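You operate a simulated robot arm through the tools that you are given. There is no shell and no other tool.

You run a simulated robot arm. Do the job below in one go: nothing can be reset, and whatever is moved stays where it is left.

Task
Wipe out the well under the empty pan and hang the pan back.
Fine: park it in the free well meanwhile; use the yellow cloth and put it back where it lay; then slide the orange-ended bar up to the pan. Leave other pans, ladles and labels be. What is to be rubbed or washed off counts as gone when no trace of it is left.

Only the result counts: the job must be done as asked and must still hold three seconds after the hand-in. Knocking over, shifting, dropping, spilling or breaking anything else fails it. Flat cloth is picked up by pressing the open fingertips on it (5 to 10 N) and closing them slowly along it; thin cloth reads only 2 to 8 mm in the jaws.

Robot
A 7-joint arm with a two-finger parallel gripper, fixed in place. Base frame: the origin is on the floor under the middle of its stand, x ahead of it, y to its left, z up. Readings come in mm, degrees, newtons and seconds.
It reaches about 1479 mm from its shoulder. Its first joint turns from -166.0 to 166.0 degrees. Payload 4.4 kg.
The tool frame sits at the grasp point between the pads (the TCP): z along the fingers, y along the line on which they close. The tips reach 23 mm beyond it. The gripper opens to 94 mm. The fingers are 38 mm wide and 10 mm thick; the gripper's body (54 by 96 mm) begins 39 mm behind the TCP.
Orientation is told as [roll, pitch, yaw] about the base's x, y, z axes, in that order, counted from this pose: with the fingers straight down and closing along the base's y, the tool's x points along the base's -x, its y along +y and its z along -z.

Tools
- The arm moves only by the tool jog_arm. Its argument "increments" is a list of rows, each a list of 3 entries, a list of its own where there are three numbers: the shift along the base's x, y, z in units of 100 mm (1.0 is 100 mm), then the turn, a rotation vector about the base's x, y, z in units of 90 degrees (1.0 is 90 degrees), then the opening, from 0 (shut) to 1 (fully open). In form: [[[dx, dy, dz], [wx, wy, wz], fingers], ...]. A call has 1 to 20 rows; each row is the pose to reach, as a shift and turn from the pose commanded when the call began. A call with a number of a shift or a turn outside -1 to 1 is refused whole. Each row takes 0.2 s and may step no farther than 50 mm and 8.6 degrees from the row before; otherwise, or with a gripper value out of range, the whole call is refused. Where a pose cannot be reached the arm comes as near as it can. A force on the tool above 90 N (or 10 N above the force at the start of the call, whichever is more), or a blocked arm, ends the call early, and 0.2 s more pass. Each finger travels about 72 mm/s and halts on what it meets, pressing with about 26 N; the grip force reading is that of the motor and also rises with nothing between the fingers. The clock runs only during rows and for 0.2 s after the last one: add rows that repeat a pose to give the fingers time. The reply holds the time, the measured pose of the TCP, the force on the tool along the base axes, the opening and the grip force, in the units named above and with some noise, with the torque about the TCP (base axes, N m) and any sound that the robot's microphone picked up.
- Cameras (640 x 400 px; columns grow to the right, rows downward): "scene" is fixed at [60.3, 508.4, 1568.2]; the picture's right is [-0.56, -0.83, 0.00], its down [-0.64, 0.44, -0.63] and it looks along [0.52, -0.36, -0.77] (base axes); focal length 344 px, centre (320, 200). "wrist" rides on the gripper at [86, 16, -74] in the tool frame; the picture's right is [-0.18, 0.98, 0.00], its down [-0.58, -0.11, -0.81] and it looks along [-0.79, -0.15, 0.59] (tool axes); focal length 243 px, centre (320, 200). There is no depth. A picture from a camera that has moved, and an enlarged one, comes with that camera's place and axes in the base frame and with its lens. The place of the scene camera against the robot may be out by one fixed shift of up to 18 mm in any direction.
- get_image(camera): a new picture of that camera. It takes no simulated time.
- close_up(camera, box): a new picture of the part [left, top, right, bottom] of that camera's present view, enlarged. It takes no simulated time.
- job_done(): hands the job in; it is judged then, once.

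Nothing tells you positions but the pictures and the camera data. Unless the task says otherwise, let go and move clear before handing in.

The tools are called after "Emit:" by a JSON object that holds its "fn" and its "kwargs". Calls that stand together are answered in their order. jog_arm: Moves the arm, as the interface text tells. Its arguments: {"type":"object","properties":{"increments":{"type":"array","items":{"type":"array"}}},"required":["increments"]} The other tools are called the same way: get_image (camera) takes a picture; close_up (camera, box) takes an enlarged picture of a part of a camera's view; job_done () hands the job in.

At the start:

```text
time: 0.0
position: [493.6, 566.3, 1170.2]
tcp_rot: [0.0, 0.0, 0.0]
force: [0.1, 0.2, -0.1]
wrist_torque: [0.0, -0.01, 0.01]
opening: 93.9
gripper_force: 0.1
```

scene: 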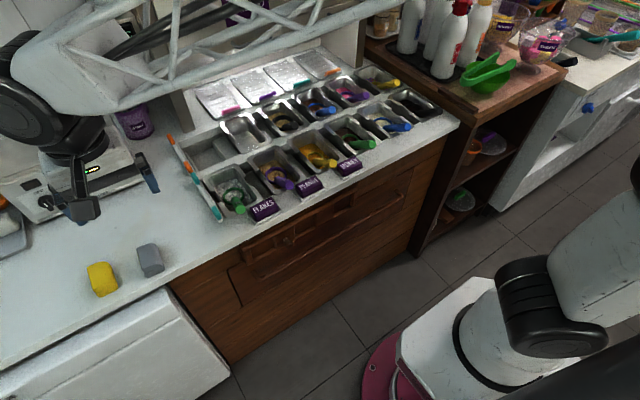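
wrist: 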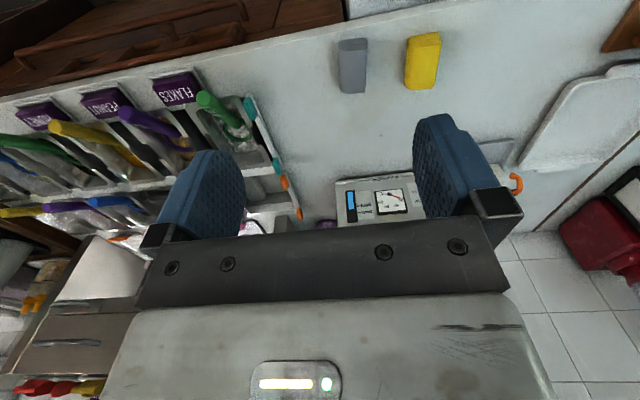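

I see a counter with a topping rail of small pans, some with ladles, a yellow and a grey cloth (or sponge) near the front, and orange/teal-ended bars on the left of the rail. I'll look closer before moving.

Emit:
{"fn": "close_up", "kwargs": {"camera": "scene", "box": [160, 50, 320, 150]}}

Emit:
{"fn": "close_up", "kwargs": {"camera": "scene", "box": [160, 120, 320, 220]}}

Emit:
{"fn": "close_up", "kwargs": {"camera": "scene", "box": [300, 50, 460, 150]}}

Emit:
{"fn": "close_up", "kwargs": {"camera": "scene", "box": [60, 220, 220, 320]}}

Emit:
{"fn": "close_up", "kwargs": {"camera": "scene", "box": [0, 100, 240, 250]}}

```text
4.00 times, centred on (240, 100) of scene
camera zoom: at [60.3, 508.4, 1568.2], right [-0.56, -0.83, 0.0], down [-0.64, 0.44, -0.63], along [0.52, -0.36, -0.77], focal length 1378 px, centre (640, 600)
```

zoom: 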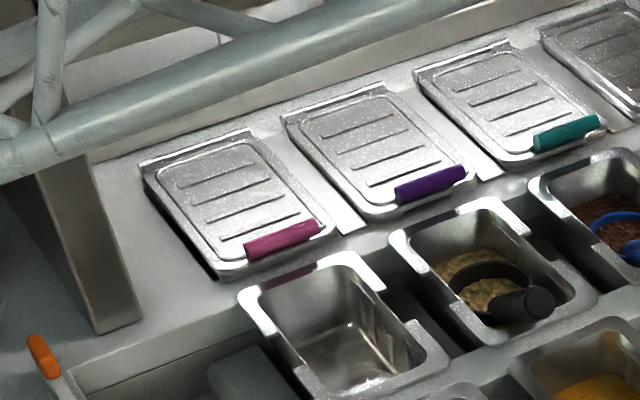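

```text
4.00 times, centred on (240, 170) of scene
camera zoom: at [60.3, 508.4, 1568.2], right [-0.56, -0.83, 0.0], down [-0.64, 0.44, -0.63], along [0.52, -0.36, -0.77], focal length 1378 px, centre (640, 320)
```

zoom: 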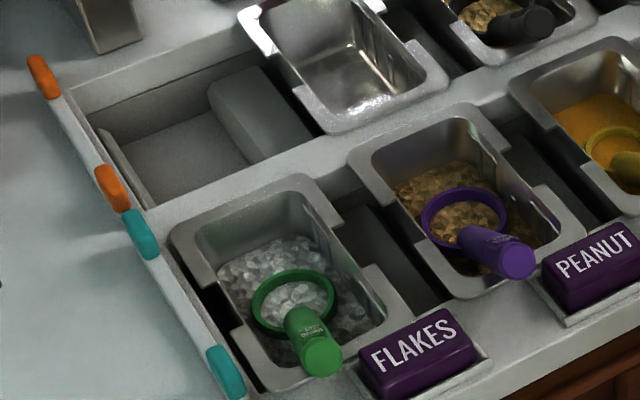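

```text
4.00 times, centred on (380, 100) of scene
camera zoom: at [60.3, 508.4, 1568.2], right [-0.56, -0.83, 0.0], down [-0.64, 0.44, -0.63], along [0.52, -0.36, -0.77], focal length 1378 px, centre (80, 600)
```

zoom: 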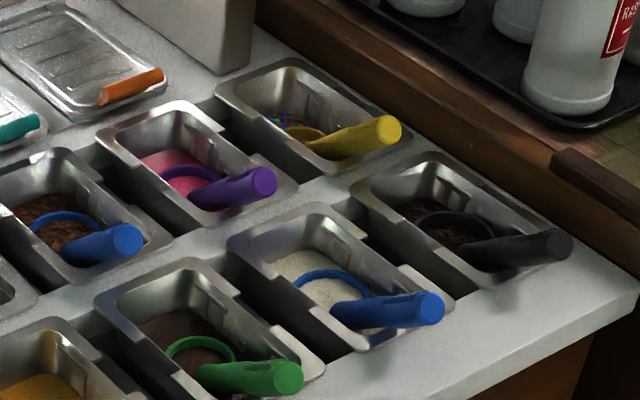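

```text
4.00 times, centred on (140, 270) of scene
camera zoom: at [60.3, 508.4, 1568.2], right [-0.56, -0.83, 0.0], down [-0.64, 0.44, -0.63], along [0.52, -0.36, -0.77], focal length 1378 px, centre (1040, -80)
```

zoom: 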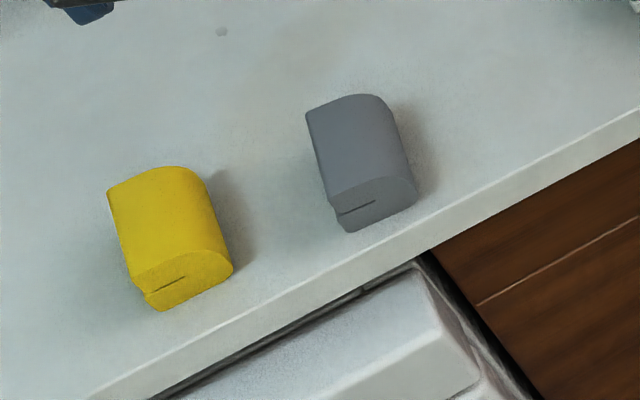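

```text
2.67 times, centred on (120, 175) of scene
camera zoom: at [60.3, 508.4, 1568.2], right [-0.56, -0.83, 0.0], down [-0.64, 0.44, -0.63], along [0.52, -0.36, -0.77], focal length 918 px, centre (853, 267)
```

zoom: 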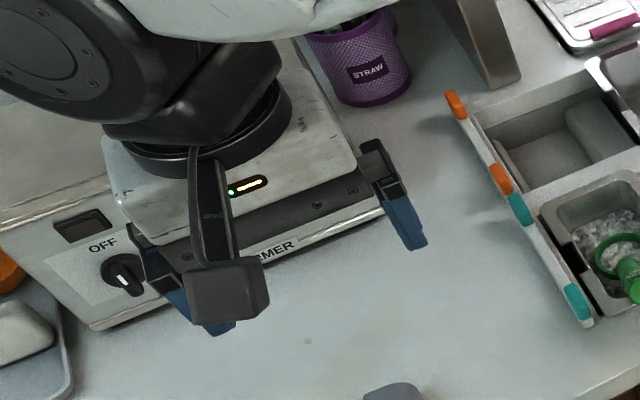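

The back row (left to right) has a free well, then the empty pan, then the pans with ladles; the orange-ended bar lies at the left end of that row, and the yellow cloth sits near the front edge at about x=560, y=680. I'll swing the wrist camera over the rail for a better look.

Emit:
{"fn": "jog_arm", "kwargs": {"increments": [[[0, -0.5, 0.2], [0, 0, 0], 1], [[0, -1.0, 0.4], [0, 0, 0], 1]]}}

Emit:
{"fn": "jog_arm", "kwargs": {"increments": [[[0.2, -0.45, 0], [0, 0, 0], 1], [[0.4, -0.9, 0], [0, 0, 0], 1]]}}

Emit:
{"fn": "get_image", "kwargs": {"camera": "wrist"}}

Emit:
{"fn": "get_image", "kwargs": {"camera": "scene"}}

```text
refused: row 1 steps farther than a row can; nothing moved
```

```text
time: 0.6
position: [533.4, 476.6, 1171.2]
tcp_rot: [0.1, 0.0, 0.0]
force: [0.2, -0.3, 0.3]
wrist_torque: [0.01, 0.02, -0.01]
opening: 93.9
gripper_force: 0.1
```

```text
taken
camera wrist: at [446.3, 492.4, 1245.1], right [0.18, 0.98, 0.0], down [0.58, -0.11, 0.81], along [0.79, -0.15, -0.59], focal length 243 px, centre (320, 200)
```

wrist: 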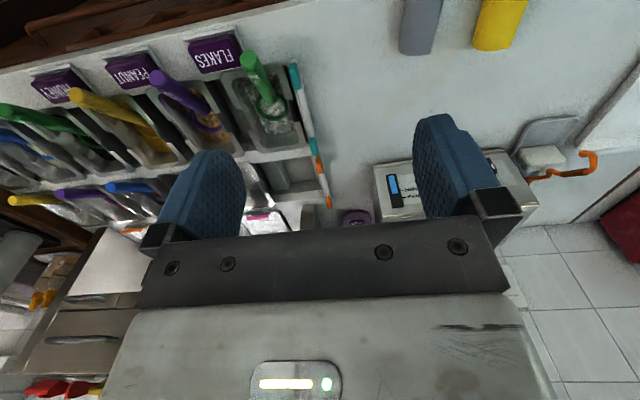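

```text
taken
```

scene: 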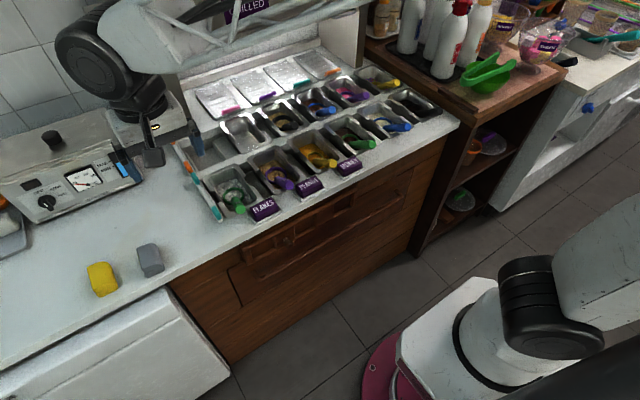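

The view confirms the back row's layout; the rail seems slightly turned in the base frame. I keep moving toward the free well and empty pan, staying high.

Emit:
{"fn": "jog_arm", "kwargs": {"increments": [[[0.15, -0.35, 0.2], [0, 0, 0], 1], [[0.3, -0.7, 0.4], [0, 0, 0], 1], [[0.4, -1.0, 0.6], [0, 0, 0], 1]]}}

Emit:
{"fn": "get_image", "kwargs": {"camera": "wrist"}}

Emit:
{"fn": "get_image", "kwargs": {"camera": "scene"}}

```text
time: 1.4
position: [573.9, 376.7, 1231.1]
tcp_rot: [-0.1, 0.1, 0.0]
force: [-0.1, 0.1, -0.2]
wrist_torque: [-0.02, 0.02, 0.01]
opening: 93.7
gripper_force: 0.0
```

```text
taken
camera wrist: at [487.3, 392.8, 1304.9], right [0.18, 0.98, 0.0], down [0.58, -0.11, 0.81], along [0.79, -0.15, -0.59], focal length 243 px, centre (320, 200)
```

wrist: 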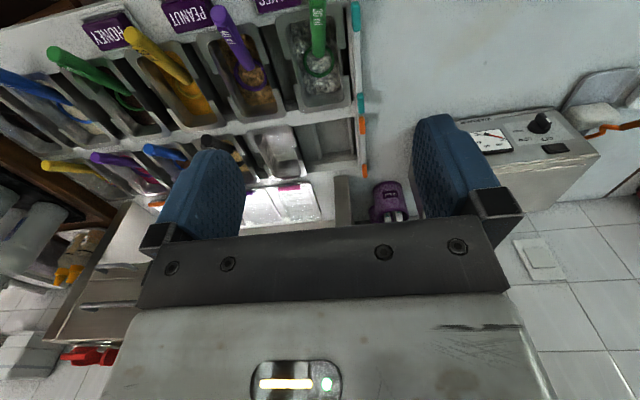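

```text
taken
```

scene: 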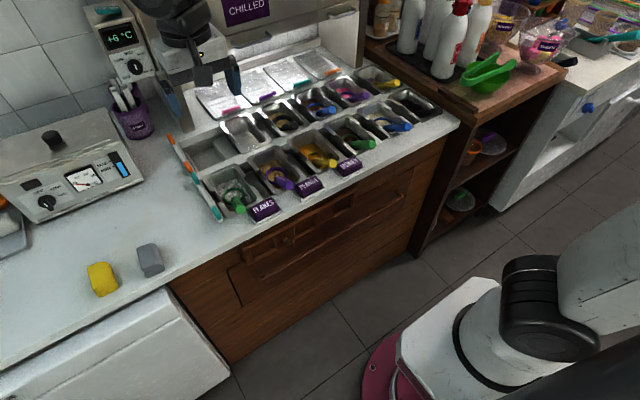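

There is a structure behind the lids (a panel with a "CHILLED" sign on legs). I check it and the wells in close-up.

Emit:
{"fn": "close_up", "kwargs": {"camera": "scene", "box": [80, 0, 400, 200]}}

Emit:
{"fn": "close_up", "kwargs": {"camera": "wrist", "box": [200, 80, 440, 230]}}

```text
2.00 times, centred on (240, 100) of scene
camera zoom: at [60.3, 508.4, 1568.2], right [-0.56, -0.83, 0.0], down [-0.64, 0.44, -0.63], along [0.52, -0.36, -0.77], focal length 689 px, centre (480, 400)
```

zoom: 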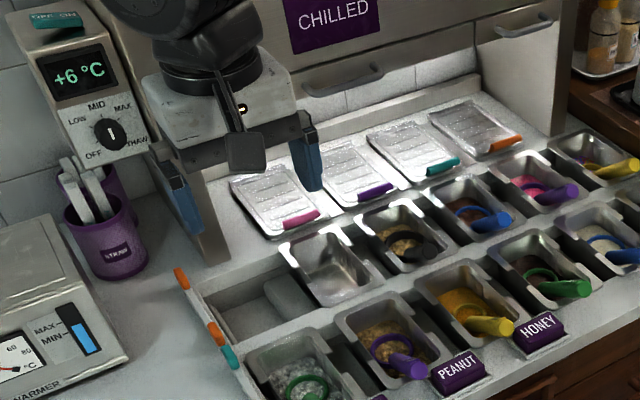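

```text
2.67 times, centred on (320, 155) of wrist
camera zoom: at [487.3, 392.8, 1304.9], right [0.18, 0.98, 0.0], down [0.58, -0.11, 0.81], along [0.79, -0.15, -0.59], focal length 647 px, centre (320, 320)
```

zoom: 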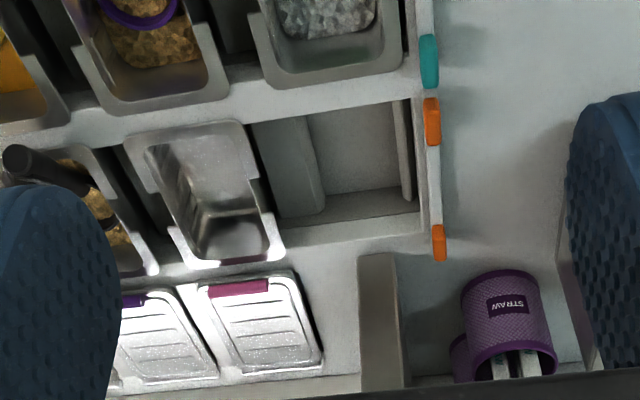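

The back row sits in front of an overhead chilled cabinet on legs (x ≥ ~930), so I will stay in front of that. I move the camera over the pan and free well to locate their rims.

Emit:
{"fn": "jog_arm", "kwargs": {"increments": [[[0.4, -0.25, 0], [0, 0, 0], 1], [[0.75, -0.5, 0], [0, 0, 0], 1], [[1.0, -0.8, 0], [0, 0, 0], 1]]}}

Emit:
{"fn": "get_image", "kwargs": {"camera": "wrist"}}

Emit:
{"fn": "get_image", "kwargs": {"camera": "scene"}}

Emit:
{"fn": "close_up", "kwargs": {"camera": "wrist", "box": [220, 30, 420, 155]}}

```text
time: 2.2
position: [674.5, 296.3, 1232.0]
tcp_rot: [0.0, 0.0, 0.0]
force: [0.6, -1.8, 1.0]
wrist_torque: [0.04, -0.01, 0.01]
opening: 93.8
gripper_force: 0.1
```

```text
taken
camera wrist: at [587.1, 312.8, 1306.1], right [0.18, 0.98, 0.0], down [0.58, -0.11, 0.81], along [0.79, -0.15, -0.59], focal length 243 px, centre (320, 200)
```

wrist: 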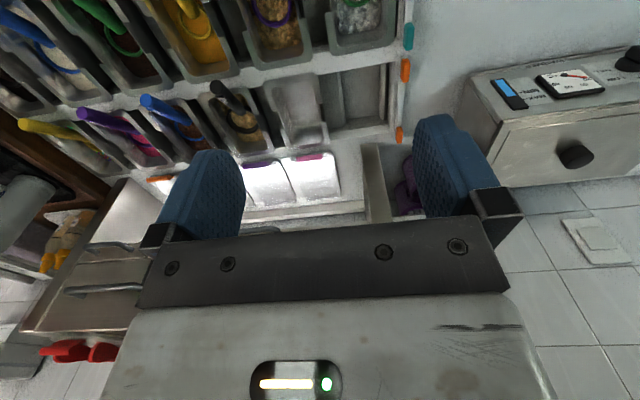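

```text
taken
```

scene: 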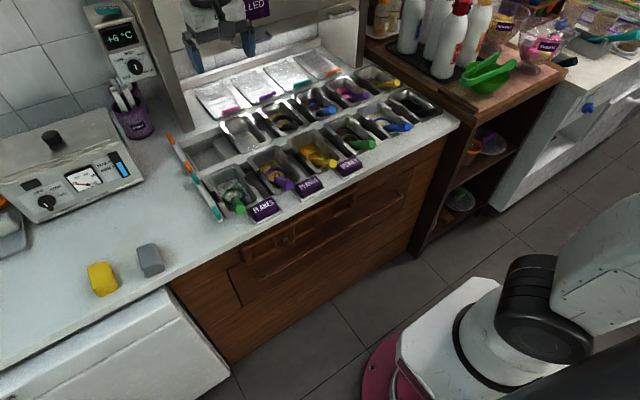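

```text
3.20 times, centred on (320, 92) of wrist
camera zoom: at [587.1, 312.8, 1306.1], right [0.18, 0.98, 0.0], down [0.58, -0.11, 0.81], along [0.79, -0.15, -0.59], focal length 776 px, centre (320, 544)
```

zoom: 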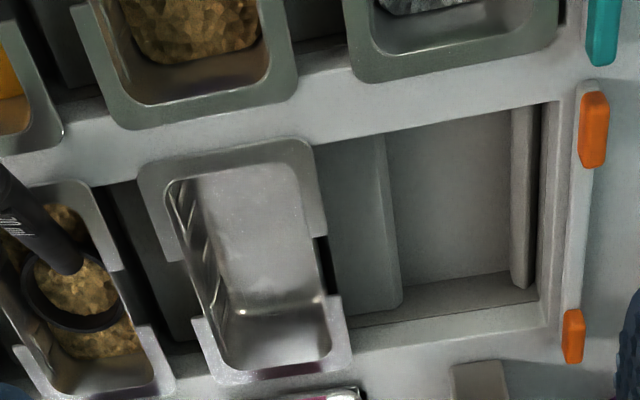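

The rail is aligned with the base axes: the bar runs along x≈800–980 at y≈422, z≈875, and the empty pan spans x≈796–944, y≈165–268. I go lower for a closer look into both wells.

Emit:
{"fn": "jog_arm", "kwargs": {"increments": [[[0.25, 0, -0.35], [0, 0, 0], 1], [[0.5, 0, -0.7], [0, 0, 0], 1], [[0.75, 0, -1.0], [0, 0, 0], 1]]}}

Emit:
{"fn": "get_image", "kwargs": {"camera": "wrist"}}

Emit:
{"fn": "get_image", "kwargs": {"camera": "scene"}}

Emit:
{"fn": "close_up", "kwargs": {"camera": "wrist", "box": [220, 0, 420, 125]}}

```text
time: 3.0
position: [749.4, 295.0, 1129.2]
tcp_rot: [-0.1, 0.1, 0.0]
force: [0.2, -0.3, 0.5]
wrist_torque: [0.04, 0.02, -0.01]
opening: 93.9
gripper_force: 0.0
```

```text
taken
camera wrist: at [662.5, 312.0, 1204.1], right [0.18, 0.98, 0.0], down [0.58, -0.11, 0.81], along [0.79, -0.15, -0.59], focal length 243 px, centre (320, 200)
```

wrist: 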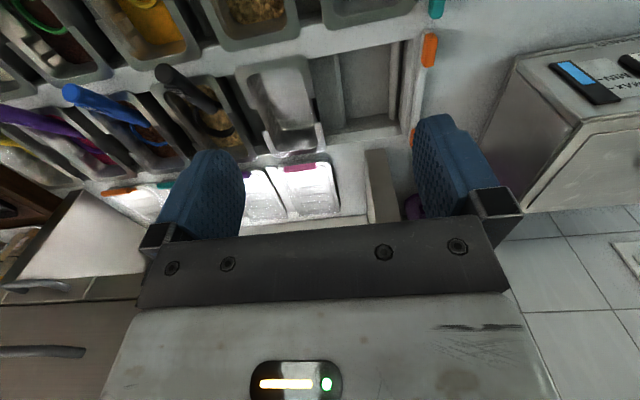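

```text
taken
```

scene: 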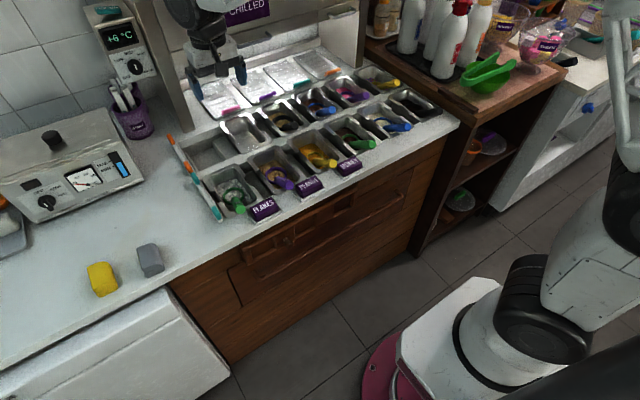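

```text
3.20 times, centred on (320, 62) of wrist
camera zoom: at [662.5, 312.0, 1204.1], right [0.18, 0.98, 0.0], down [0.58, -0.11, 0.81], along [0.79, -0.15, -0.59], focal length 776 px, centre (320, 640)
```

zoom: 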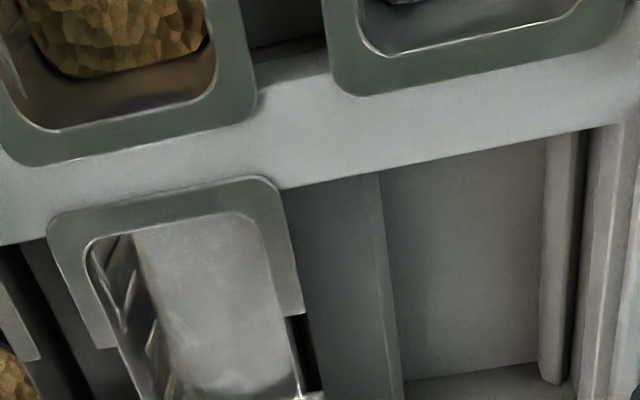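

The pan has flanges front and back with mid-side notches (x≈849–895) where fingers fit across y. I want the depths of the wells and dividers, so I take a lower look from the left over the free well.

Emit:
{"fn": "jog_arm", "kwargs": {"increments": [[[0, 0.4, -0.25], [0, 0, 0], 1], [[0.05, 0.75, -0.55], [0, 0, 0], 1], [[0.1, 1.0, -0.9], [0, 0, 0], 1]]}}

Emit:
{"fn": "get_image", "kwargs": {"camera": "wrist"}}

Emit:
{"fn": "close_up", "kwargs": {"camera": "wrist", "box": [160, 0, 420, 162]}}

Emit:
{"fn": "get_image", "kwargs": {"camera": "scene"}}

```text
time: 3.8
position: [758.5, 395.0, 1041.5]
tcp_rot: [-0.1, -0.1, 0.0]
force: [-0.6, 0.3, -0.1]
wrist_torque: [-0.02, -0.01, 0.01]
opening: 93.7
gripper_force: 0.1
```

```text
taken
camera wrist: at [672.1, 411.9, 1117.8], right [0.18, 0.98, 0.0], down [0.58, -0.11, 0.81], along [0.79, -0.15, -0.59], focal length 243 px, centre (320, 200)
```

wrist: 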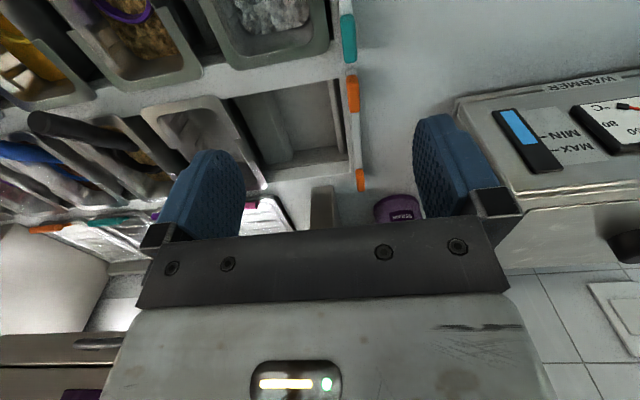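

```text
2.46 times, centred on (290, 81) of wrist
camera zoom: at [672.1, 411.9, 1117.8], right [0.18, 0.98, 0.0], down [0.58, -0.11, 0.81], along [0.79, -0.15, -0.59], focal length 597 px, centre (394, 493)
```

zoom: 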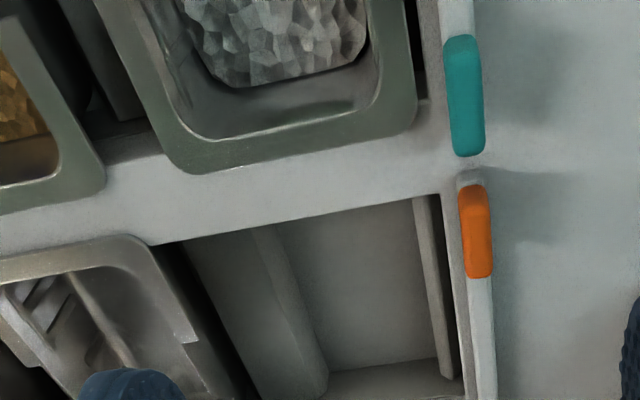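

```text
taken
```

scene: 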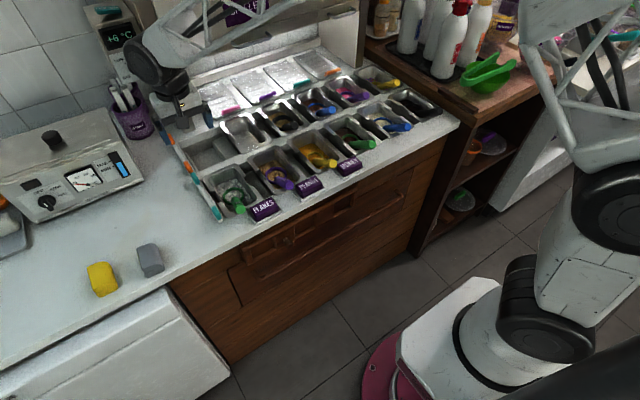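

The rail pitch works out at about 130 mm: free well centred near y≈348, empty pan near y≈218, rim z≈878, well floor z≈788. I'll move over the empty pan to check the alignment before descending.

Emit:
{"fn": "jog_arm", "kwargs": {"increments": [[[0.2, -0.4, 0], [0, 0, 0], 1], [[0.4, -0.8, 0], [0, 0, 0], 1], [[0.6, -1.0, 0], [0, 0, 0], 1]]}}

Emit:
{"fn": "jog_arm", "kwargs": {"increments": [[[0.2, -0.3, -0.15], [0, 0, 0], 1], [[0.4, -0.6, -0.3], [0, 0, 0], 1], [[0.52, -0.78, -0.5], [0, 0, 0], 1], [[0.52, -0.78, -0.5], [0, 0, 0], 1]]}}

Emit:
{"fn": "get_image", "kwargs": {"camera": "wrist"}}

Emit:
{"fn": "close_up", "kwargs": {"camera": "wrist", "box": [200, 20, 440, 170]}}

Emit:
{"fn": "get_image", "kwargs": {"camera": "scene"}}

Emit:
{"fn": "close_up", "kwargs": {"camera": "scene", "box": [160, 50, 320, 150]}}

```text
time: 4.6
position: [819.4, 294.6, 1042.0]
tcp_rot: [0.0, 0.0, 0.0]
force: [0.9, 0.2, -0.2]
wrist_torque: [0.03, -0.01, -0.02]
opening: 93.8
gripper_force: 0.0
```

```text
time: 5.6
position: [871.3, 216.8, 990.1]
tcp_rot: [0.0, 0.1, 0.0]
force: [-0.2, 0.7, 0.1]
wrist_torque: [-0.01, 0.01, -0.02]
opening: 93.7
gripper_force: 0.1
```

```text
taken
camera wrist: at [784.1, 234.1, 1065.1], right [0.18, 0.98, 0.0], down [0.58, -0.11, 0.81], along [0.79, -0.15, -0.59], focal length 243 px, centre (320, 200)
```

wrist: 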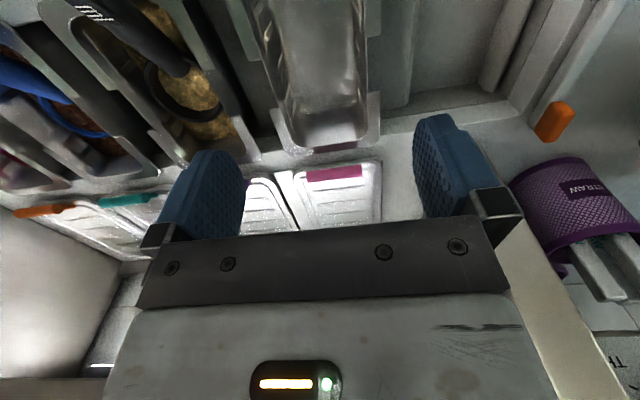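

```text
2.67 times, centred on (320, 95) of wrist
camera zoom: at [784.1, 234.1, 1065.1], right [0.18, 0.98, 0.0], down [0.58, -0.11, 0.81], along [0.79, -0.15, -0.59], focal length 647 px, centre (320, 480)
```

zoom: 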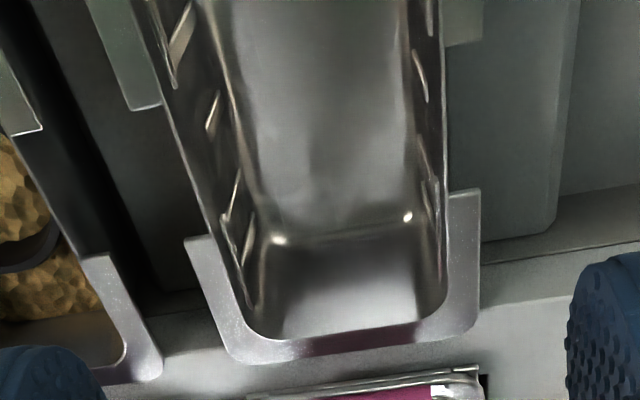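

```text
taken
```

scene: 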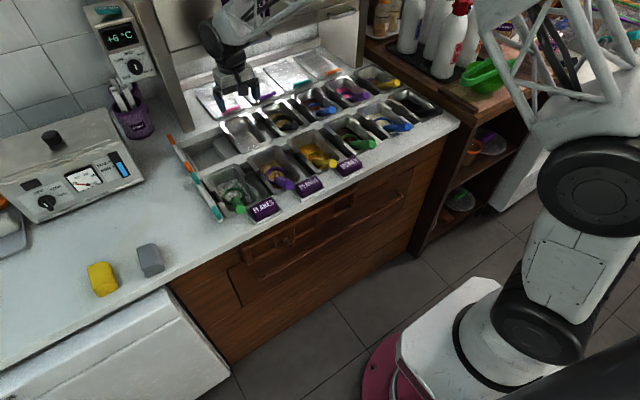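

```text
4.00 times, centred on (240, 100) of scene
camera zoom: at [60.3, 508.4, 1568.2], right [-0.56, -0.83, 0.0], down [-0.64, 0.44, -0.63], along [0.52, -0.36, -0.77], focal length 1378 px, centre (640, 600)
```

zoom: 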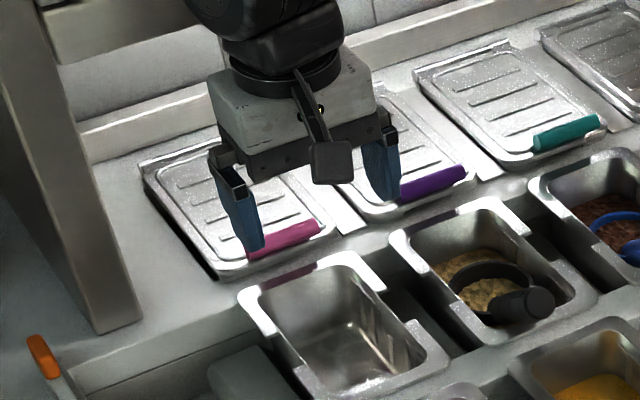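

Seen from closer, the pan's rim looks lower (z≈857) than the bar, and the notches are centred near x≈885, y≈214. I descend partway, still above the rim, to refine by eye against the fingertips.

Emit:
{"fn": "jog_arm", "kwargs": {"increments": [[[0.05, 0, -0.3], [0, 0, 0], 1], [[0.1, 0, -0.6], [0, 0, 0], 1], [[0.1, 0, -0.8], [0, 0, 0], 1], [[0.1, 0, -0.8], [0, 0, 0], 1]]}}

Emit:
{"fn": "get_image", "kwargs": {"camera": "wrist"}}

Emit:
{"fn": "close_up", "kwargs": {"camera": "wrist", "box": [160, 0, 480, 200]}}

Emit:
{"fn": "close_up", "kwargs": {"camera": "scene", "box": [180, 60, 340, 160]}}

```text
time: 6.6
position: [881.9, 217.8, 909.9]
tcp_rot: [0.0, 0.0, 0.0]
force: [-1.2, 0.7, -0.6]
wrist_torque: [-0.01, 0.02, -0.02]
opening: 94.1
gripper_force: 0.0
```

```text
taken
camera wrist: at [794.4, 234.2, 985.5], right [0.18, 0.98, 0.0], down [0.58, -0.11, 0.81], along [0.79, -0.15, -0.59], focal length 243 px, centre (320, 200)
```

wrist: 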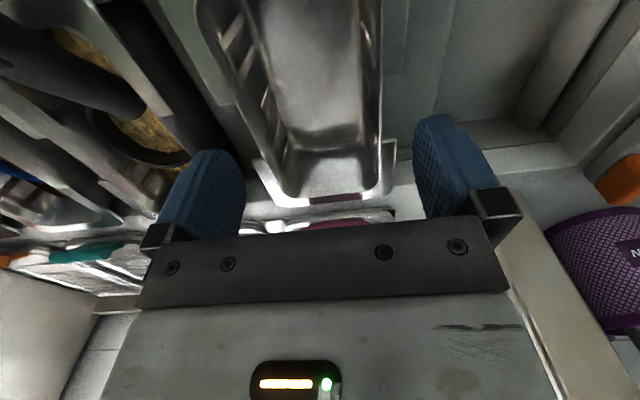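

```text
2.00 times, centred on (320, 100) of wrist
camera zoom: at [794.4, 234.2, 985.5], right [0.18, 0.98, 0.0], down [0.58, -0.11, 0.81], along [0.79, -0.15, -0.59], focal length 485 px, centre (320, 400)
```

zoom: 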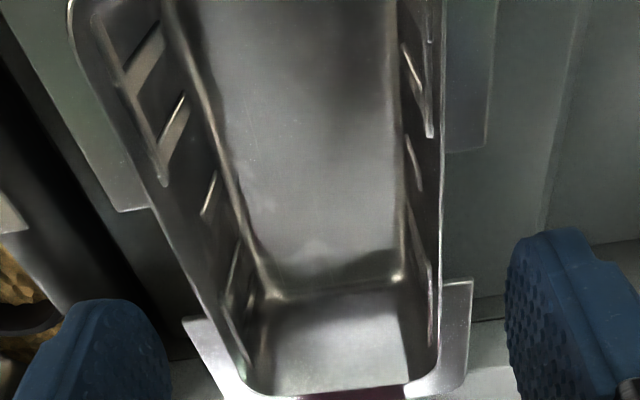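

```text
4.00 times, centred on (260, 110) of scene
camera zoom: at [60.3, 508.4, 1568.2], right [-0.56, -0.83, 0.0], down [-0.64, 0.44, -0.63], along [0.52, -0.36, -0.77], focal length 1378 px, centre (560, 560)
```

zoom: 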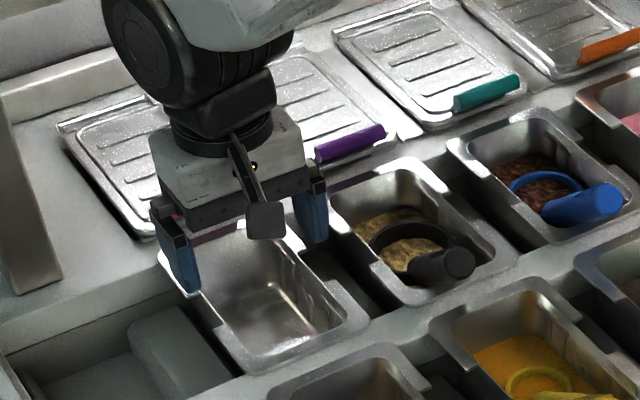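

Triangulating again: rim z≈854, notches span x≈866–912 and the pan's walls y≈169–255, so I want the hand at about (889, 213). I shift there and lower to just above the rim.

Emit:
{"fn": "jog_arm", "kwargs": {"increments": [[[0.085, -0.052, 0], [0, 0, 0], 1], [[0.085, -0.052, -0.2], [0, 0, 0], 1], [[0.085, -0.052, -0.25], [0, 0, 0], 1], [[0.085, -0.052, -0.25], [0, 0, 0], 1]]}}

Emit:
{"fn": "get_image", "kwargs": {"camera": "wrist"}}

Emit:
{"fn": "close_up", "kwargs": {"camera": "wrist", "box": [160, 60, 320, 160]}}

Emit:
{"fn": "close_up", "kwargs": {"camera": "wrist", "box": [320, 60, 480, 160]}}

Emit:
{"fn": "close_up", "kwargs": {"camera": "scene", "box": [200, 80, 300, 142]}}

```text
time: 7.6
position: [890.4, 213.8, 886.7]
tcp_rot: [-0.1, 0.0, 0.1]
force: [-0.5, -0.8, -0.1]
wrist_torque: [0.0, 0.04, 0.0]
opening: 93.8
gripper_force: 0.1
```

```text
taken
camera wrist: at [803.0, 229.2, 960.1], right [0.18, 0.98, 0.0], down [0.58, -0.11, 0.81], along [0.79, -0.15, -0.59], focal length 243 px, centre (320, 200)
```

wrist: 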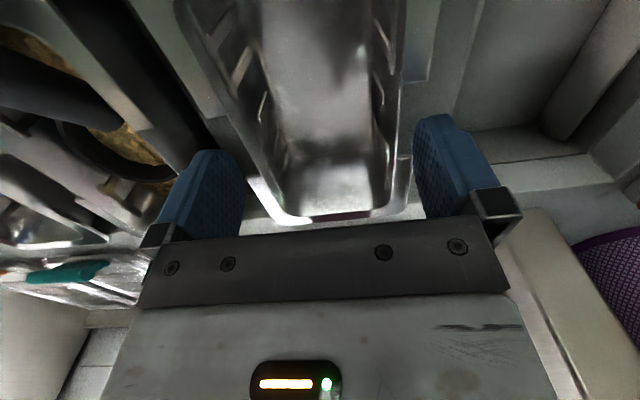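

```text
4.00 times, centred on (240, 110) of wrist
camera zoom: at [803.0, 229.2, 960.1], right [0.18, 0.98, 0.0], down [0.58, -0.11, 0.81], along [0.79, -0.15, -0.59], focal length 970 px, centre (640, 560)
```

zoom: 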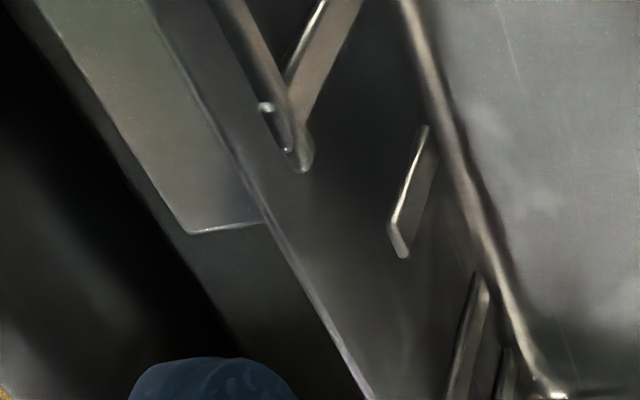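

```text
4.00 times, centred on (400, 110) of wrist
camera zoom: at [803.0, 229.2, 960.1], right [0.18, 0.98, 0.0], down [0.58, -0.11, 0.81], along [0.79, -0.15, -0.59], focal length 970 px, centre (0, 560)
```

zoom: 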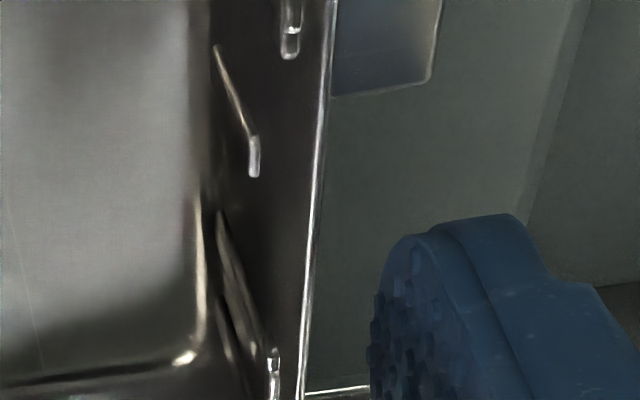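

```text
6.40 times, centred on (250, 111) of scene
camera zoom: at [60.3, 508.4, 1568.2], right [-0.56, -0.83, 0.0], down [-0.64, 0.44, -0.63], along [0.52, -0.36, -0.77], focal length 2204 px, centre (768, 770)
```

zoom: 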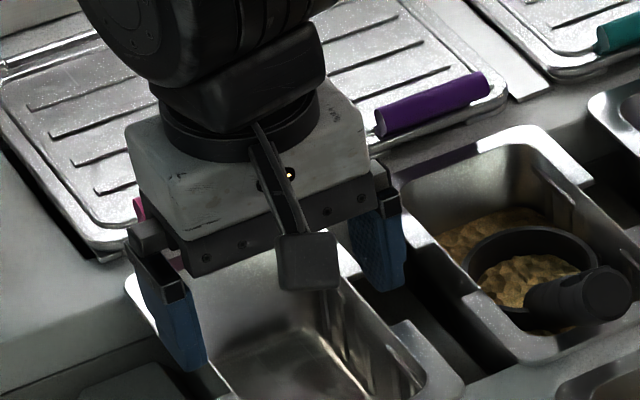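

The fingertips line up with the notches (walls y≈170.5–255.4, notch x≈866–912). I lower the open fingers past the walls in small steps, watching the force.

Emit:
{"fn": "jog_arm", "kwargs": {"increments": [[[0, 0, -0.06], [0, 0, 0], 1], [[0, 0, -0.12], [0, 0, 0], 1], [[0, 0, -0.18], [0, 0, 0], 1]]}}

Emit:
{"fn": "close_up", "kwargs": {"camera": "scene", "box": [200, 80, 300, 142]}}

Emit:
{"fn": "get_image", "kwargs": {"camera": "wrist"}}

```text
time: 8.4
position: [889.5, 212.1, 868.5]
tcp_rot: [0.0, -0.1, 0.0]
force: [-0.2, -0.3, -0.1]
wrist_torque: [0.0, 0.01, -0.01]
opening: 93.9
gripper_force: 0.0
```

```text
6.40 times, centred on (250, 111) of scene
camera zoom: at [60.3, 508.4, 1568.2], right [-0.56, -0.83, 0.0], down [-0.64, 0.44, -0.63], along [0.52, -0.36, -0.77], focal length 2204 px, centre (768, 770)
```

zoom: 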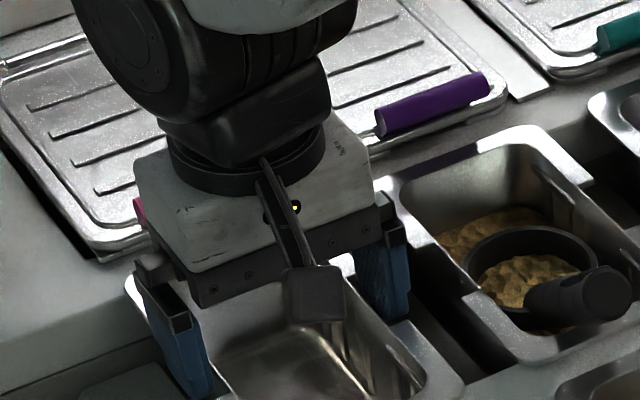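

```text
taken
camera wrist: at [803.2, 229.3, 942.3], right [0.18, 0.98, 0.0], down [0.58, -0.11, 0.81], along [0.79, -0.15, -0.59], focal length 243 px, centre (320, 200)
```

wrist: 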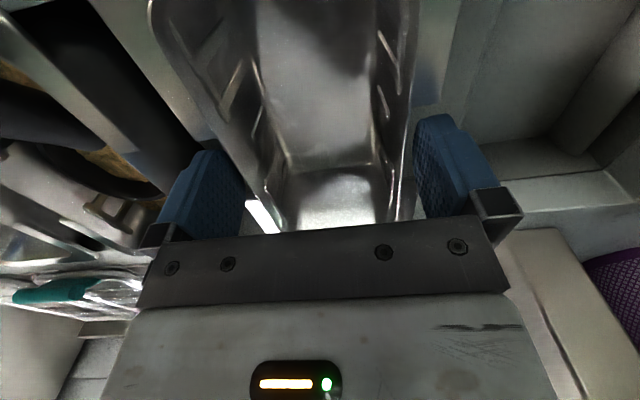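

No contact; the fingers straddle the pan's walls. I lower 20 mm more and then close gently.

Emit:
{"fn": "jog_arm", "kwargs": {"increments": [[[0, 0, -0.06], [0, 0, 0], 1], [[0, 0, -0.12], [0, 0, 0], 1], [[0, 0, -0.18], [0, 0, 0], 1], [[0, 0, -0.2], [0, 0, 0], 1]]}}

Emit:
{"fn": "jog_arm", "kwargs": {"increments": [[[0, 0, 0], [0, 0, 0], 0.95], [[0, 0, 0], [0, 0, 0], 0.9], [[0, 0, 0], [0, 0, 0], 0.85], [[0, 0, 0], [0, 0, 0], 0.85]]}}

Emit:
{"fn": "get_image", "kwargs": {"camera": "wrist"}}

Emit:
{"fn": "close_up", "kwargs": {"camera": "scene", "box": [200, 80, 300, 142]}}

```text
time: 9.4
position: [889.4, 212.9, 847.4]
tcp_rot: [-0.1, 0.1, -0.1]
force: [-0.2, -0.1, 0.2]
wrist_torque: [0.03, -0.02, 0.0]
opening: 93.9
gripper_force: 0.2
```

```text
time: 10.4
position: [889.6, 213.6, 847.4]
tcp_rot: [0.0, 0.0, 0.0]
force: [1.2, -0.6, -0.1]
wrist_torque: [0.05, -0.04, 0.03]
opening: 85.0
gripper_force: 25.7
```

```text
taken
camera wrist: at [802.7, 229.3, 922.4], right [0.18, 0.98, 0.0], down [0.58, -0.11, 0.81], along [0.79, -0.15, -0.59], focal length 243 px, centre (320, 200)
```

wrist: 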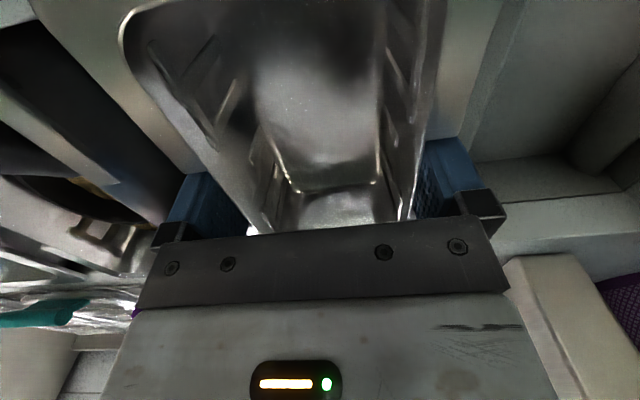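

```text
6.40 times, centred on (250, 111) of scene
camera zoom: at [60.3, 508.4, 1568.2], right [-0.56, -0.83, 0.0], down [-0.64, 0.44, -0.63], along [0.52, -0.36, -0.77], focal length 2204 px, centre (768, 770)
```

zoom: 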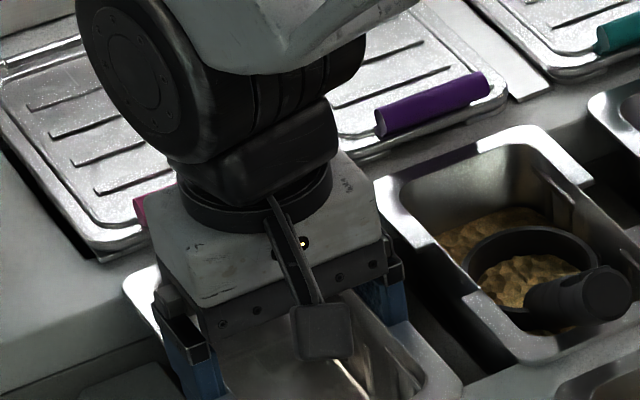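

The gripper stalled on the pan at 85 mm with about 26 N, so it is held. I lift slowly a bit first to check the grip.

Emit:
{"fn": "jog_arm", "kwargs": {"increments": [[[0, 0, 0.05], [0, 0, 0], 0.8], [[0, 0, 0.12], [0, 0, 0], 0.8], [[0, 0, 0.2], [0, 0, 0], 0.8]]}}

Emit:
{"fn": "close_up", "kwargs": {"camera": "scene", "box": [180, 70, 340, 170]}}

Emit:
{"fn": "get_image", "kwargs": {"camera": "wrist"}}

```text
time: 11.2
position: [888.9, 214.3, 868.2]
tcp_rot: [0.0, 0.0, 0.0]
force: [0.1, 0.6, -2.3]
wrist_torque: [0.0, -0.01, 0.02]
opening: 85.4
gripper_force: 25.9
```

```text
4.00 times, centred on (260, 120) of scene
camera zoom: at [60.3, 508.4, 1568.2], right [-0.56, -0.83, 0.0], down [-0.64, 0.44, -0.63], along [0.52, -0.36, -0.77], focal length 1378 px, centre (560, 520)
```

zoom: 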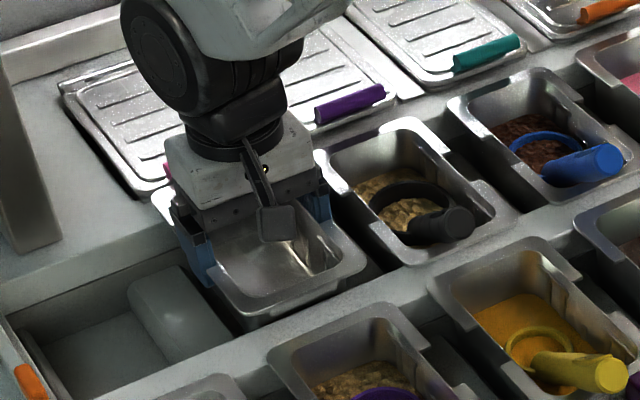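

```text
taken
camera wrist: at [802.7, 229.3, 942.1], right [0.18, 0.98, 0.0], down [0.58, -0.11, 0.81], along [0.79, -0.15, -0.59], focal length 243 px, centre (320, 200)
```

wrist: 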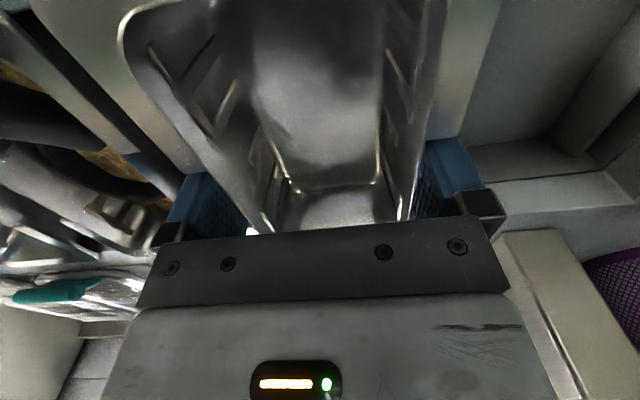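

The pan has come up cleanly (about 2.3 N, level). I lift it clear of the rails.

Emit:
{"fn": "jog_arm", "kwargs": {"increments": [[[0, 0, 0.2], [0, 0, 0], 0.8], [[0, 0, 0.4], [0, 0, 0], 0.8], [[0, 0, 0.6], [0, 0, 0], 0.8], [[0, 0, 0.8], [0, 0, 0], 0.8]]}}

Emit:
{"fn": "close_up", "kwargs": {"camera": "scene", "box": [160, 50, 320, 150]}}

Emit:
{"fn": "close_up", "kwargs": {"camera": "scene", "box": [200, 100, 300, 162]}}

Emit:
{"fn": "get_image", "kwargs": {"camera": "wrist"}}

```text
time: 12.2
position: [889.0, 212.9, 947.4]
tcp_rot: [0.0, 0.1, -0.1]
force: [-0.7, 0.4, -2.0]
wrist_torque: [0.01, 0.02, 0.01]
opening: 85.0
gripper_force: 26.2
```

```text
4.00 times, centred on (240, 100) of scene
camera zoom: at [60.3, 508.4, 1568.2], right [-0.56, -0.83, 0.0], down [-0.64, 0.44, -0.63], along [0.52, -0.36, -0.77], focal length 1378 px, centre (640, 600)
```

zoom: 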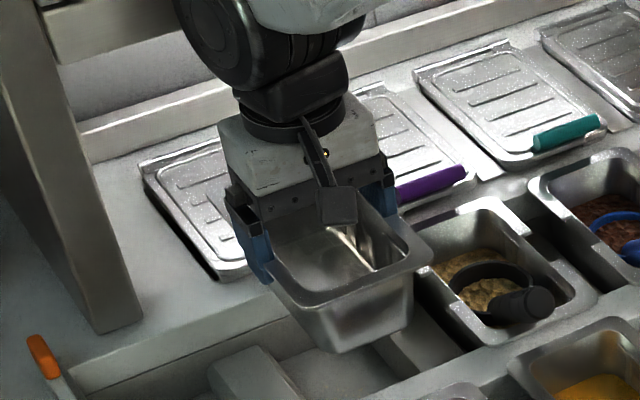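

```text
6.40 times, centred on (250, 131) of scene
camera zoom: at [60.3, 508.4, 1568.2], right [-0.56, -0.83, 0.0], down [-0.64, 0.44, -0.63], along [0.52, -0.36, -0.77], focal length 2204 px, centre (768, 642)
```

zoom: 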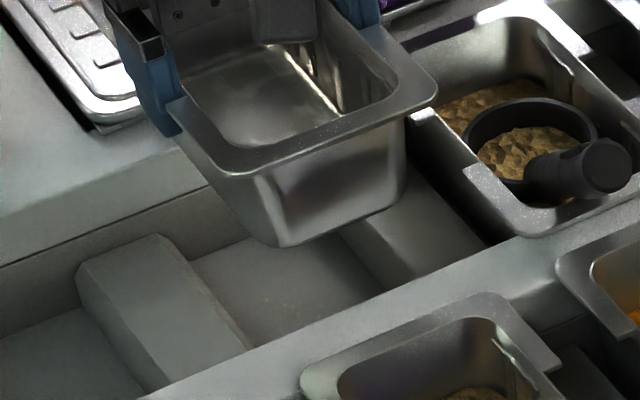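

```text
taken
camera wrist: at [802.4, 229.8, 1021.6], right [0.18, 0.98, 0.0], down [0.58, -0.11, 0.81], along [0.79, -0.15, -0.59], focal length 243 px, centre (320, 200)
```

wrist: 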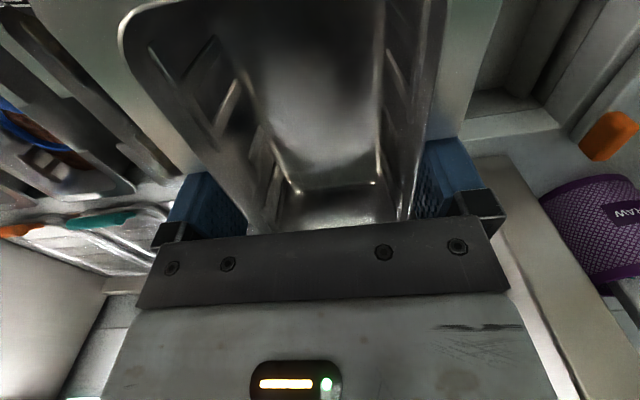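

The well under the pan is now visible and the pan hangs level, so I carry it across to the free well, whose centre I put at y≈350.

Emit:
{"fn": "jog_arm", "kwargs": {"increments": [[[0, 0.3, 0], [0, 0, 0], 0.8], [[0, 0.6, 0], [0, 0, 0], 0.8], [[0, 0.9, 0], [0, 0, 0], 0.8], [[0, 1.0, 0], [0, 0, 0], 0.8]]}}

Emit:
{"fn": "jog_arm", "kwargs": {"increments": [[[0, 0.2, 0], [0, 0, 0], 0.8], [[0, 0.37, 0], [0, 0, 0], 0.8], [[0, 0.37, 0], [0, 0, 0], 0.8]]}}

Emit:
{"fn": "get_image", "kwargs": {"camera": "wrist"}}

Emit:
{"fn": "close_up", "kwargs": {"camera": "scene", "box": [140, 70, 300, 170]}}

Emit:
{"fn": "close_up", "kwargs": {"camera": "scene", "box": [220, 100, 300, 150]}}

```text
time: 13.2
position: [888.2, 313.4, 947.6]
tcp_rot: [0.0, 0.0, -0.1]
force: [0.2, 0.5, -1.7]
wrist_torque: [0.04, 0.01, 0.03]
opening: 85.0
gripper_force: 26.2
```

```text
time: 14.0
position: [888.7, 350.5, 947.0]
tcp_rot: [0.0, 0.0, 0.0]
force: [-0.1, 0.1, -1.6]
wrist_torque: [-0.01, 0.02, 0.0]
opening: 85.3
gripper_force: 26.4
```

```text
taken
camera wrist: at [801.7, 367.0, 1021.7], right [0.18, 0.98, 0.0], down [0.58, -0.11, 0.81], along [0.79, -0.15, -0.59], focal length 243 px, centre (320, 200)
```

wrist: 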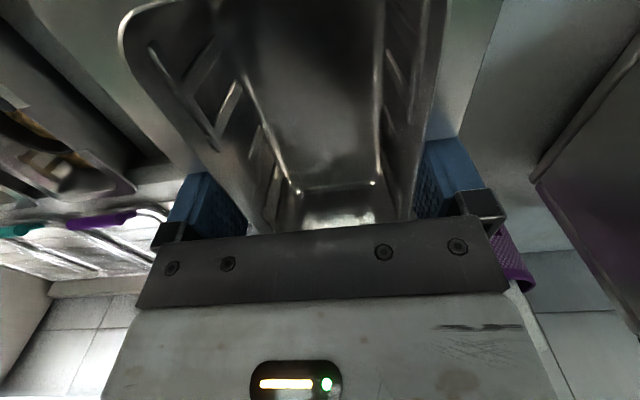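

```text
4.00 times, centred on (220, 120) of scene
camera zoom: at [60.3, 508.4, 1568.2], right [-0.56, -0.83, 0.0], down [-0.64, 0.44, -0.63], along [0.52, -0.36, -0.77], focal length 1378 px, centre (720, 520)
```

zoom: 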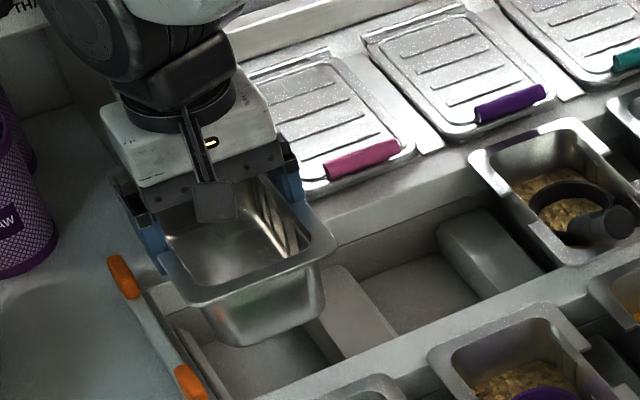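

```text
8.00 times, centred on (260, 125) of scene
camera zoom: at [60.3, 508.4, 1568.2], right [-0.56, -0.83, 0.0], down [-0.64, 0.44, -0.63], along [0.52, -0.36, -0.77], focal length 2755 px, centre (800, 800)
```

zoom: 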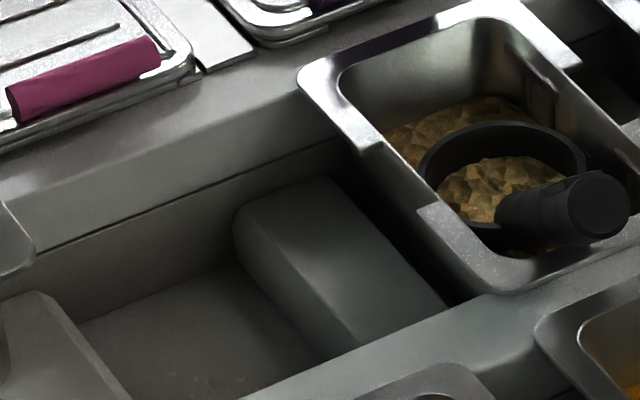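

The pan is over the free well and clear of the bar; I can already see brownish specks on the floor of the vacated well. I lower the pan into the free well, gently for the last part.

Emit:
{"fn": "jog_arm", "kwargs": {"increments": [[[0, 0, -0.25], [0, 0, 0], 0.8], [[0, 0, -0.5], [0, 0, 0], 0.8], [[0, 0, -0.75], [0, 0, 0], 0.8], [[0, 0, -0.88], [0, 0, 0], 0.8]]}}

Emit:
{"fn": "get_image", "kwargs": {"camera": "wrist"}}

Emit:
{"fn": "close_up", "kwargs": {"camera": "scene", "box": [140, 90, 300, 190]}}

```text
time: 15.0
position: [889.3, 349.5, 859.0]
tcp_rot: [0.1, 0.0, 0.0]
force: [1.0, 0.2, -1.5]
wrist_torque: [0.02, -0.03, 0.03]
opening: 85.2
gripper_force: 26.1
```

```text
taken
camera wrist: at [802.4, 366.4, 933.4], right [0.18, 0.98, 0.0], down [0.58, -0.11, 0.81], along [0.79, -0.15, -0.59], focal length 243 px, centre (320, 200)
```

wrist: 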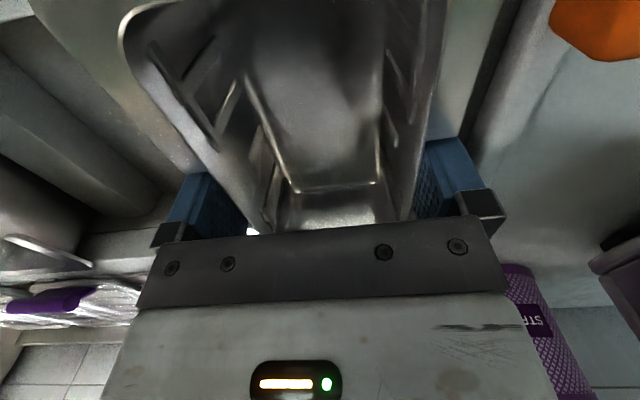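

```text
4.00 times, centred on (220, 140) of scene
camera zoom: at [60.3, 508.4, 1568.2], right [-0.56, -0.83, 0.0], down [-0.64, 0.44, -0.63], along [0.52, -0.36, -0.77], focal length 1378 px, centre (720, 440)
```

zoom: 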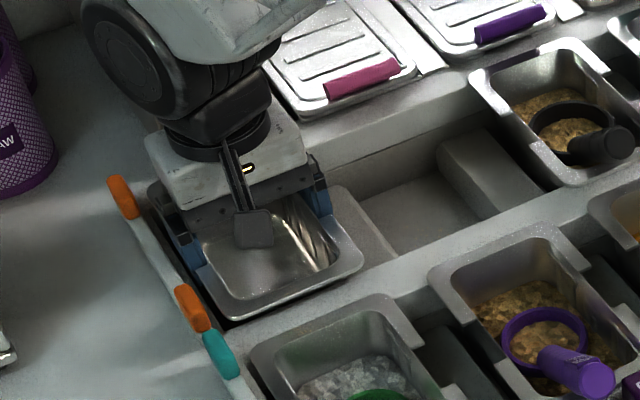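

It's settling squarely over the well with no contact yet. I lower the last 12 mm in small steps.

Emit:
{"fn": "jog_arm", "kwargs": {"increments": [[[0, 0, -0.03], [0, 0, 0], 0.8], [[0, 0, -0.06], [0, 0, 0], 0.8], [[0, 0, -0.09], [0, 0, 0], 0.8]]}}

Emit:
{"fn": "jog_arm", "kwargs": {"increments": [[[0, 0, -0.015], [0, 0, 0], 0.8], [[0, 0, -0.03], [0, 0, 0], 0.8], [[0, 0, -0.03], [0, 0, 0], 0.8]]}}

Emit:
{"fn": "close_up", "kwargs": {"camera": "scene", "box": [160, 110, 260, 172]}}

```text
time: 15.8
position: [889.8, 350.1, 850.2]
tcp_rot: [0.0, 0.1, 0.1]
force: [-0.2, -0.1, -1.4]
wrist_torque: [-0.01, 0.0, 0.0]
opening: 85.2
gripper_force: 25.9
```

```text
time: 16.6
position: [889.0, 349.7, 847.2]
tcp_rot: [0.0, 0.0, 0.0]
force: [-0.8, -1.3, 1.2]
wrist_torque: [-0.04, 0.27, 0.1]
opening: 85.2
gripper_force: 26.0
```

```text
6.40 times, centred on (210, 141) of scene
camera zoom: at [60.3, 508.4, 1568.2], right [-0.56, -0.83, 0.0], down [-0.64, 0.44, -0.63], along [0.52, -0.36, -0.77], focal length 2204 px, centre (1024, 578)
```

zoom: 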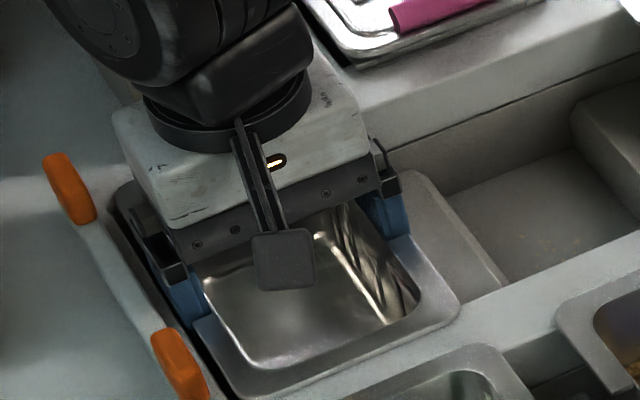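

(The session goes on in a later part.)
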